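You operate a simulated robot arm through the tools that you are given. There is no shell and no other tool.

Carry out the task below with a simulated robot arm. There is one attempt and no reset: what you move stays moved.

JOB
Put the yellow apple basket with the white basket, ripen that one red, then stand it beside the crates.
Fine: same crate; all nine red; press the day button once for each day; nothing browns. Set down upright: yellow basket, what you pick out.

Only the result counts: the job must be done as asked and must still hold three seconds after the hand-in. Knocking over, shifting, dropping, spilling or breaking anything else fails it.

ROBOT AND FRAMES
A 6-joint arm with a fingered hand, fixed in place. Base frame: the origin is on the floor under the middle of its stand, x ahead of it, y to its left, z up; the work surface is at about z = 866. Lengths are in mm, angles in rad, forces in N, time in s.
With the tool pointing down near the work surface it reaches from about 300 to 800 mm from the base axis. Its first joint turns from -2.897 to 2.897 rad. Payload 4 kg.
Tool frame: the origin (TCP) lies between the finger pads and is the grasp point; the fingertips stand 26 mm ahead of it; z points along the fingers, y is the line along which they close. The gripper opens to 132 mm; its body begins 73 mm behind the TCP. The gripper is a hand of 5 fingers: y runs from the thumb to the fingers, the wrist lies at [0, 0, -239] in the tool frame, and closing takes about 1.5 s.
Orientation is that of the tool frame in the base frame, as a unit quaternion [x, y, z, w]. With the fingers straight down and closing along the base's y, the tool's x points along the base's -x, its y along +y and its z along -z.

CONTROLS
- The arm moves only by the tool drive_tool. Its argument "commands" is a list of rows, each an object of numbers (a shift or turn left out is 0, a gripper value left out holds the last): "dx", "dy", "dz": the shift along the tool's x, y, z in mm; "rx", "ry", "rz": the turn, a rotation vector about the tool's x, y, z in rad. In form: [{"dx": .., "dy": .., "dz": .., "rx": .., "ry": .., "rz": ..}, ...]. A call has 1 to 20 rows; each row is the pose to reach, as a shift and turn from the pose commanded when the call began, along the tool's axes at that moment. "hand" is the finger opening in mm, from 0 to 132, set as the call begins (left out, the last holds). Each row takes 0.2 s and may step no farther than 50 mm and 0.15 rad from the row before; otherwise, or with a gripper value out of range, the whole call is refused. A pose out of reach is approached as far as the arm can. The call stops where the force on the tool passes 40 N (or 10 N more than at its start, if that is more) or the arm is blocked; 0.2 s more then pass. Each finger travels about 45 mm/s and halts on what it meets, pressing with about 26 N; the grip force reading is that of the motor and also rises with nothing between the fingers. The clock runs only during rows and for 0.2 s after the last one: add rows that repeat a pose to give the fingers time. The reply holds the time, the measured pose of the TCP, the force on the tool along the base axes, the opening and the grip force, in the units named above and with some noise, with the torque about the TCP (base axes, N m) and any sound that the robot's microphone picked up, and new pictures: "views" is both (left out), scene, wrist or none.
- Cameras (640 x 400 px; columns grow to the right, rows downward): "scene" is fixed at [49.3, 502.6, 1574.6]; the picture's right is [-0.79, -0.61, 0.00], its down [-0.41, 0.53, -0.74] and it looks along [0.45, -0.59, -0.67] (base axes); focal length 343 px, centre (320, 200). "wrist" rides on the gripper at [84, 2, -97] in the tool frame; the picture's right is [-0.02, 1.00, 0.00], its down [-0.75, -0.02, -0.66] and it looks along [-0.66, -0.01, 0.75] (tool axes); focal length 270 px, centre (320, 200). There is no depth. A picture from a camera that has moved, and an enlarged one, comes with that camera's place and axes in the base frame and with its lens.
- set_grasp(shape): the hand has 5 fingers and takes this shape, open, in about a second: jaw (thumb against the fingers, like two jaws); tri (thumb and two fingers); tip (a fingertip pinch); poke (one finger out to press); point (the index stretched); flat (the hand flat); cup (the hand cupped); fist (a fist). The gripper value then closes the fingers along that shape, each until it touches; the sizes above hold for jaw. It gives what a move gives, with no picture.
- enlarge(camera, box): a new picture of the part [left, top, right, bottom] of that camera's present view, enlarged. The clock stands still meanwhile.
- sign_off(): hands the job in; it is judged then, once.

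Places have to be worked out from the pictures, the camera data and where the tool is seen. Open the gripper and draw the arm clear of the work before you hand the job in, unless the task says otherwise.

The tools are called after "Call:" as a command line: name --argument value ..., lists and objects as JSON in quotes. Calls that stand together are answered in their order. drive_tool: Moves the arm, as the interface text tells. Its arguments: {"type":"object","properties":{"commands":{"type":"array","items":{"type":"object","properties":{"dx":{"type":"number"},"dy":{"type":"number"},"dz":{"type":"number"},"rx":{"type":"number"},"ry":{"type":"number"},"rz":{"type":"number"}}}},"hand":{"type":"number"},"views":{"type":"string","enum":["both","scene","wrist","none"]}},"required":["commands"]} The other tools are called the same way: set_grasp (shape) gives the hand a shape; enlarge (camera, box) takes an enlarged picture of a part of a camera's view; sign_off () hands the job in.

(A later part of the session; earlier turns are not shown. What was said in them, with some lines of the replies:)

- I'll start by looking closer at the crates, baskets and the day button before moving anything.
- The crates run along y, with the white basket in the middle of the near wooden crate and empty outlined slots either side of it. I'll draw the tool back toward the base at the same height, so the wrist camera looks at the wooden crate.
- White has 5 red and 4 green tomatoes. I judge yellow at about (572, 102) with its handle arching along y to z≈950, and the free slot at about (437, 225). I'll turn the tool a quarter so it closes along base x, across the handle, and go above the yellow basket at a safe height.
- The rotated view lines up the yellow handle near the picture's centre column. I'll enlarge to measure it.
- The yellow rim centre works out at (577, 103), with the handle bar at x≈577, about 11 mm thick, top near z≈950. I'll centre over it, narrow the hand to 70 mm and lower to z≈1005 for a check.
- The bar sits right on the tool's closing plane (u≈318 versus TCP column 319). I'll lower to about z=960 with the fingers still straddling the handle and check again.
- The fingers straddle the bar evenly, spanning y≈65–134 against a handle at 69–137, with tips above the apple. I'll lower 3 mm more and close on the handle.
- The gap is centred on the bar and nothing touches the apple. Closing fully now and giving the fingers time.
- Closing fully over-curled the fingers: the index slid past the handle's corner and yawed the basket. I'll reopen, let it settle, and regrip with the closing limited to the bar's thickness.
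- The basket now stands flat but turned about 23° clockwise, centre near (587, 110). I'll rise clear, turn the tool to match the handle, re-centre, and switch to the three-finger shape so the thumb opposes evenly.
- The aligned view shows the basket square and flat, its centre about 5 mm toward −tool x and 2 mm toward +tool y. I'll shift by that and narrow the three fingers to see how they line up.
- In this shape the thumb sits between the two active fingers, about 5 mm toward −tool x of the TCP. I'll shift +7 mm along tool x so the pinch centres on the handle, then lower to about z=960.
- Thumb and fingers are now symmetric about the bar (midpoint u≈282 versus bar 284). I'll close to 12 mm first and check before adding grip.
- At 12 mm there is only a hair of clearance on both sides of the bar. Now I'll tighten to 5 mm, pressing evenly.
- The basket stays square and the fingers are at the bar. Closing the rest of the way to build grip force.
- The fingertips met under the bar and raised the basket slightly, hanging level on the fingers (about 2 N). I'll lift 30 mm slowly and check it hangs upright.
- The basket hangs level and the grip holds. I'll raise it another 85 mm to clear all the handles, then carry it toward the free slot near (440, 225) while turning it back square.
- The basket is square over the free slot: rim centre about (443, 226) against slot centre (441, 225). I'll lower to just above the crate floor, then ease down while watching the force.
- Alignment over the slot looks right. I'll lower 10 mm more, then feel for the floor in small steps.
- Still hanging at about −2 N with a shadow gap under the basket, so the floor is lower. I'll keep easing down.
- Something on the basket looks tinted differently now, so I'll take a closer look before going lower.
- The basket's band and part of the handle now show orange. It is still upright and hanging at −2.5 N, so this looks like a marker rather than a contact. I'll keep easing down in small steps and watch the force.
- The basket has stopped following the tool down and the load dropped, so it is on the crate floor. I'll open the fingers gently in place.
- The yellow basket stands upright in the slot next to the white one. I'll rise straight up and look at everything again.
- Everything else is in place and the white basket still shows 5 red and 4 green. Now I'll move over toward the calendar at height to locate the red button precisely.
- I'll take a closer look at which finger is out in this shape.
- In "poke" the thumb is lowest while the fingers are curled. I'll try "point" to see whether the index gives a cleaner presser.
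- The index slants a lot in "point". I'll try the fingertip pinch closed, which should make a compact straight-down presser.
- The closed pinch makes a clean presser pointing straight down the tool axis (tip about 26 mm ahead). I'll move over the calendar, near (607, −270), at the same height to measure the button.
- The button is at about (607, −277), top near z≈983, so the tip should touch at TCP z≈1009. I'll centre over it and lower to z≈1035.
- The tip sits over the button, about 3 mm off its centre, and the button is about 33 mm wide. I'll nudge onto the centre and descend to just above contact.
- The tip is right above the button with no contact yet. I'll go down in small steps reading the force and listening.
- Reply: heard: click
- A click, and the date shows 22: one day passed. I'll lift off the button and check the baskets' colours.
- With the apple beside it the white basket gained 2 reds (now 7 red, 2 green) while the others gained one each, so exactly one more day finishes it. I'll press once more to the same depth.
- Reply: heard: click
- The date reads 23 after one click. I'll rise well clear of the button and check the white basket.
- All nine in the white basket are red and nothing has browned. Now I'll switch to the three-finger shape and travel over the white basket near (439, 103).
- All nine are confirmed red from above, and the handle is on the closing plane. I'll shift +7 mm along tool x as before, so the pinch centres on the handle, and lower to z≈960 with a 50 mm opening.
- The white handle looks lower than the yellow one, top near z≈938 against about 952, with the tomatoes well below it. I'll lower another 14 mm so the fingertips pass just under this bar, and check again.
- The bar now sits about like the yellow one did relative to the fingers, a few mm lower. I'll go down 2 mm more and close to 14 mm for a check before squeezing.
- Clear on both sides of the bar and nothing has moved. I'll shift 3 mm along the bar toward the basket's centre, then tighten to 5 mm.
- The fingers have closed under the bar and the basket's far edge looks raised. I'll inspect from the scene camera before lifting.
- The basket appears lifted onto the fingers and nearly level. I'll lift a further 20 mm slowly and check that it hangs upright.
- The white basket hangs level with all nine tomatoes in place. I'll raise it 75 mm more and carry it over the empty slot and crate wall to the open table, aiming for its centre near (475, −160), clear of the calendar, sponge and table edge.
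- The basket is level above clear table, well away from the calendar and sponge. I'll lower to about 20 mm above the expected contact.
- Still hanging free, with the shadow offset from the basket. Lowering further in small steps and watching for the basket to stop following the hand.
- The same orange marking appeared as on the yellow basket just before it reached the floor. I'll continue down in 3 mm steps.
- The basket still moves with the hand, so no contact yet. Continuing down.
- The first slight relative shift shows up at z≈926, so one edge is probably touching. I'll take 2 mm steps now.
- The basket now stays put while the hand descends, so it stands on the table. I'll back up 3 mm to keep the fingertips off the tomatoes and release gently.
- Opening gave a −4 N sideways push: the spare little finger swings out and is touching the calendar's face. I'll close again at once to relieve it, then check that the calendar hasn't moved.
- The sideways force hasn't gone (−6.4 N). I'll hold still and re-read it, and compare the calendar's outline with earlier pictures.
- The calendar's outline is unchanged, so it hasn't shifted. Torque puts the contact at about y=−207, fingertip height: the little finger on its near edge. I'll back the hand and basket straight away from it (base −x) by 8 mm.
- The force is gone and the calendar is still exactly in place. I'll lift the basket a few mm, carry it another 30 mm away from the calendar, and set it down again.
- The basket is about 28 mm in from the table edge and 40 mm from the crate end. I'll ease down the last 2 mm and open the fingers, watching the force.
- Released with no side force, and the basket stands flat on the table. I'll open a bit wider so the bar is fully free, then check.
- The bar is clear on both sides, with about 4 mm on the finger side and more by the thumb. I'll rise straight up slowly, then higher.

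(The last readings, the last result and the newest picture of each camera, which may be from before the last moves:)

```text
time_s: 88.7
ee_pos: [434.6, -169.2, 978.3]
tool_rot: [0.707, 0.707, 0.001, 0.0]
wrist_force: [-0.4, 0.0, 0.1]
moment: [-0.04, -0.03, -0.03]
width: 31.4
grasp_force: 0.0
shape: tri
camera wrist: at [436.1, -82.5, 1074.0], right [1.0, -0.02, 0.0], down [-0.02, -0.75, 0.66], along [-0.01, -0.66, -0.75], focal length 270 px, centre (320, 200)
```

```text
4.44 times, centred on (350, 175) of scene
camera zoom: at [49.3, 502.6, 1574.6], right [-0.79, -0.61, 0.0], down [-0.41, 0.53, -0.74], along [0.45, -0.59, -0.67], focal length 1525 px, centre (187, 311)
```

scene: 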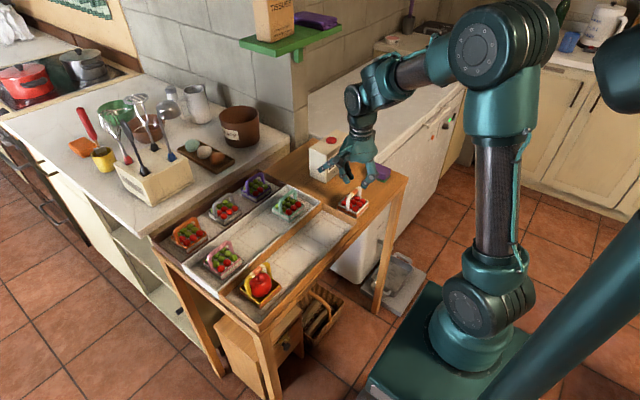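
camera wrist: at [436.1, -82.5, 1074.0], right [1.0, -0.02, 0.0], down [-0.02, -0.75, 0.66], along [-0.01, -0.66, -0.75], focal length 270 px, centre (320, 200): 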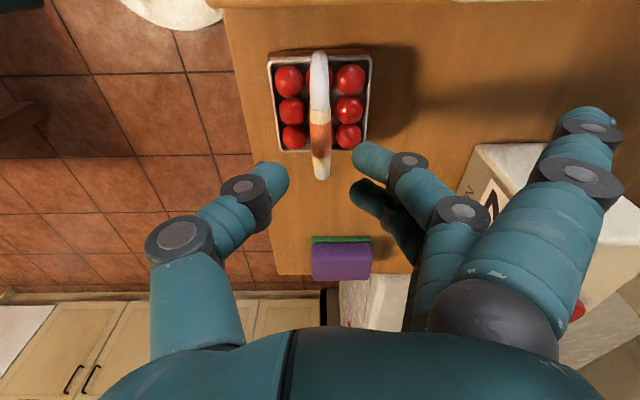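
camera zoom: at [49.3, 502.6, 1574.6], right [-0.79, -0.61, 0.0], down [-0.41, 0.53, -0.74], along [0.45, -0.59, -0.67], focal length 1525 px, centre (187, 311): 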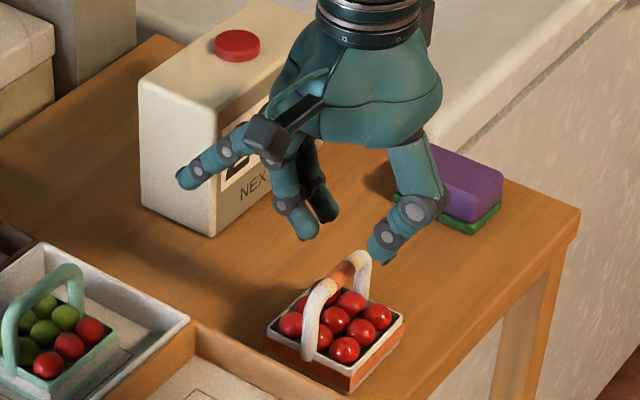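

The white basket stands upright beside the crates with all nine tomatoes red. I'll open the hand, raise it well clear and take final checks of everything.

Call:
drive_tool --commands '[{"dz": -35}, {"dz": -70}, {"dz": -105}, {"dz": -140}, {"dz": -175}, {"dz": -200}, {"dz": -200, "dy": -30}, {"dz": -200, "dy": -60}, {"dz": -200, "dy": -80}, {"dz": -200, "dy": -80}]' --hand 100 --views "both"

Call:
enlarge --camera "scene" --box '[300, 130, 400, 220]'

Call:
enlarge --camera "scene" --box '[150, 160, 350, 310]'

Call:
enlarge --camera "scene" --box '[230, 250, 300, 310]'

```text
time_s: 90.9
ee_pos: [353.0, -168.9, 1176.6]
tool_rot: [0.706, 0.708, 0.0, 0.0]
wrist_force: [0.3, 0.1, -0.3]
moment: [-0.02, 0.0, -0.02]
width: 99.7
grasp_force: 0.1
shape: tri
camera wrist: at [355.7, -82.3, 1273.8], right [1.0, -0.02, 0.0], down [-0.02, -0.75, 0.66], along [-0.01, -0.66, -0.75], focal length 270 px, centre (320, 200)
```

scene: 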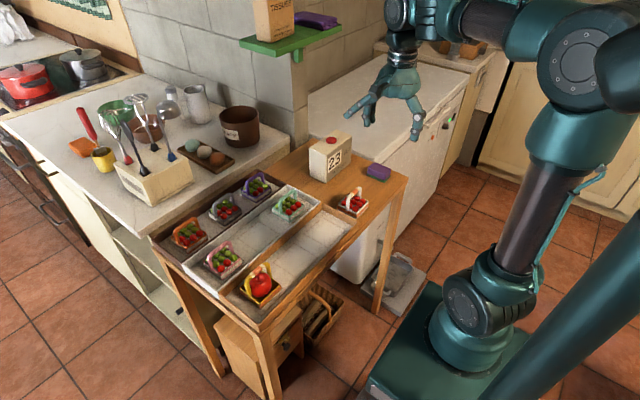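
wrist: 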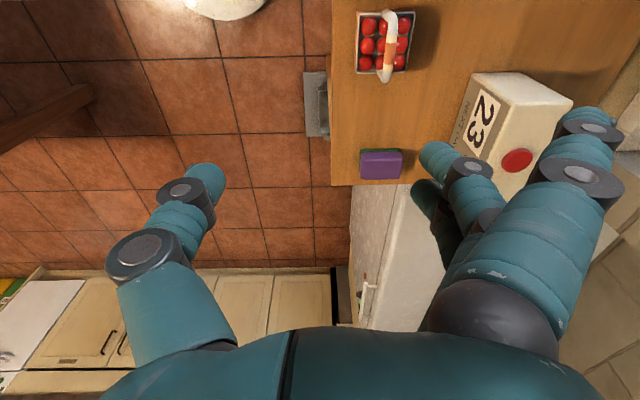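

```text
4.44 times, centred on (350, 175) of scene
camera zoom: at [49.3, 502.6, 1574.6], right [-0.79, -0.61, 0.0], down [-0.41, 0.53, -0.74], along [0.45, -0.59, -0.67], focal length 1525 px, centre (187, 311)
```

zoom: 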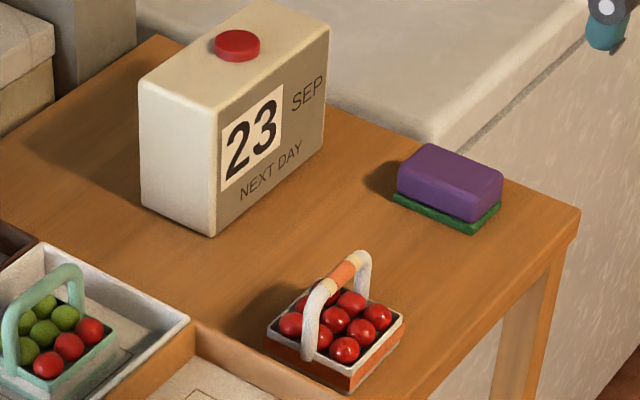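

```text
2.67 times, centred on (250, 235) of scene
camera zoom: at [49.3, 502.6, 1574.6], right [-0.79, -0.61, 0.0], down [-0.41, 0.53, -0.74], along [0.45, -0.59, -0.67], focal length 915 px, centre (507, 107)
```

zoom: 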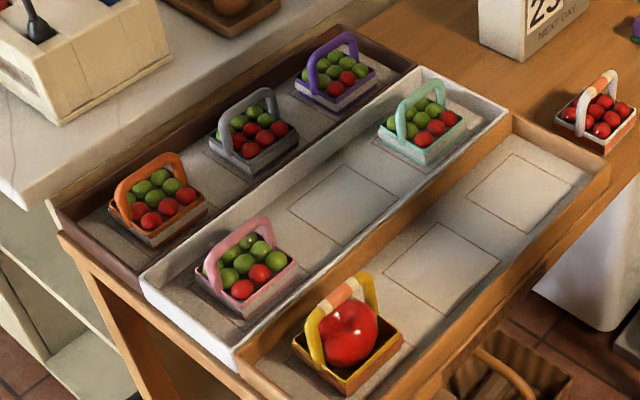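

```text
6.67 times, centred on (265, 280) of scene
camera zoom: at [49.3, 502.6, 1574.6], right [-0.79, -0.61, 0.0], down [-0.41, 0.53, -0.74], along [0.45, -0.59, -0.67], focal length 2288 px, centre (687, -333)
```

zoom: 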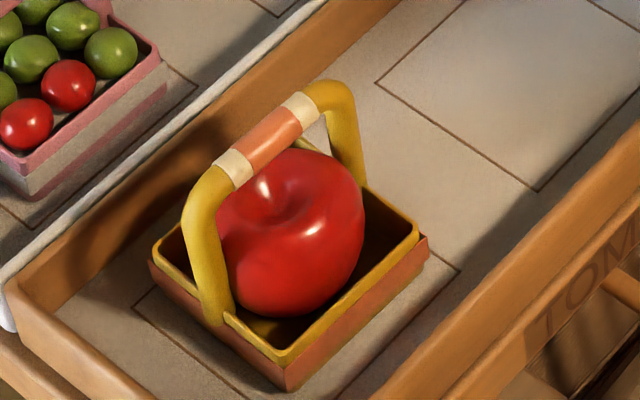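

Final state:
- The yellow basket is upright in the wooden crate slot.
- The white basket is upright beside the crates with nine reds.
- The calendar reads 23 after two presses and, like the sponge and other baskets, is in place.
- No fruit has browned, and the hand is open and clear of the work.

Handing in.

Call:
sign_off

```text
The job is handed in.
```

The job is done and handed in; I don't have the judged result. All nine tomatoes in the white basket are red, and it stands upright on the table beside the crates.

- **Yellow basket:** I moved it into the wooden crate, in the slot next to the white basket, and it is standing upright. My first grip turned it in its old slot, so I released it and picked it up again with a different hand shape.
- **Days:** I pressed the button twice, and the date went from 21 to 23. The white basket went from 5 red to 7, then 9. The other baskets ripened a little too, and nothing browned.
- **White basket:** it sits about 40 mm from the end of the wooden crate and about 28 mm in from the table edge.
- **Calendar contact:** while I was first releasing the white basket, a spare finger pressed against the calendar with about 6 N. I backed off and set the basket down 30–40 mm further away. The calendar shows no shift in the before-and-after pictures.
- **Orange markings:** both moved baskets showed an orange band and handle section just before they touched down, and still have it. I don't know what it means.
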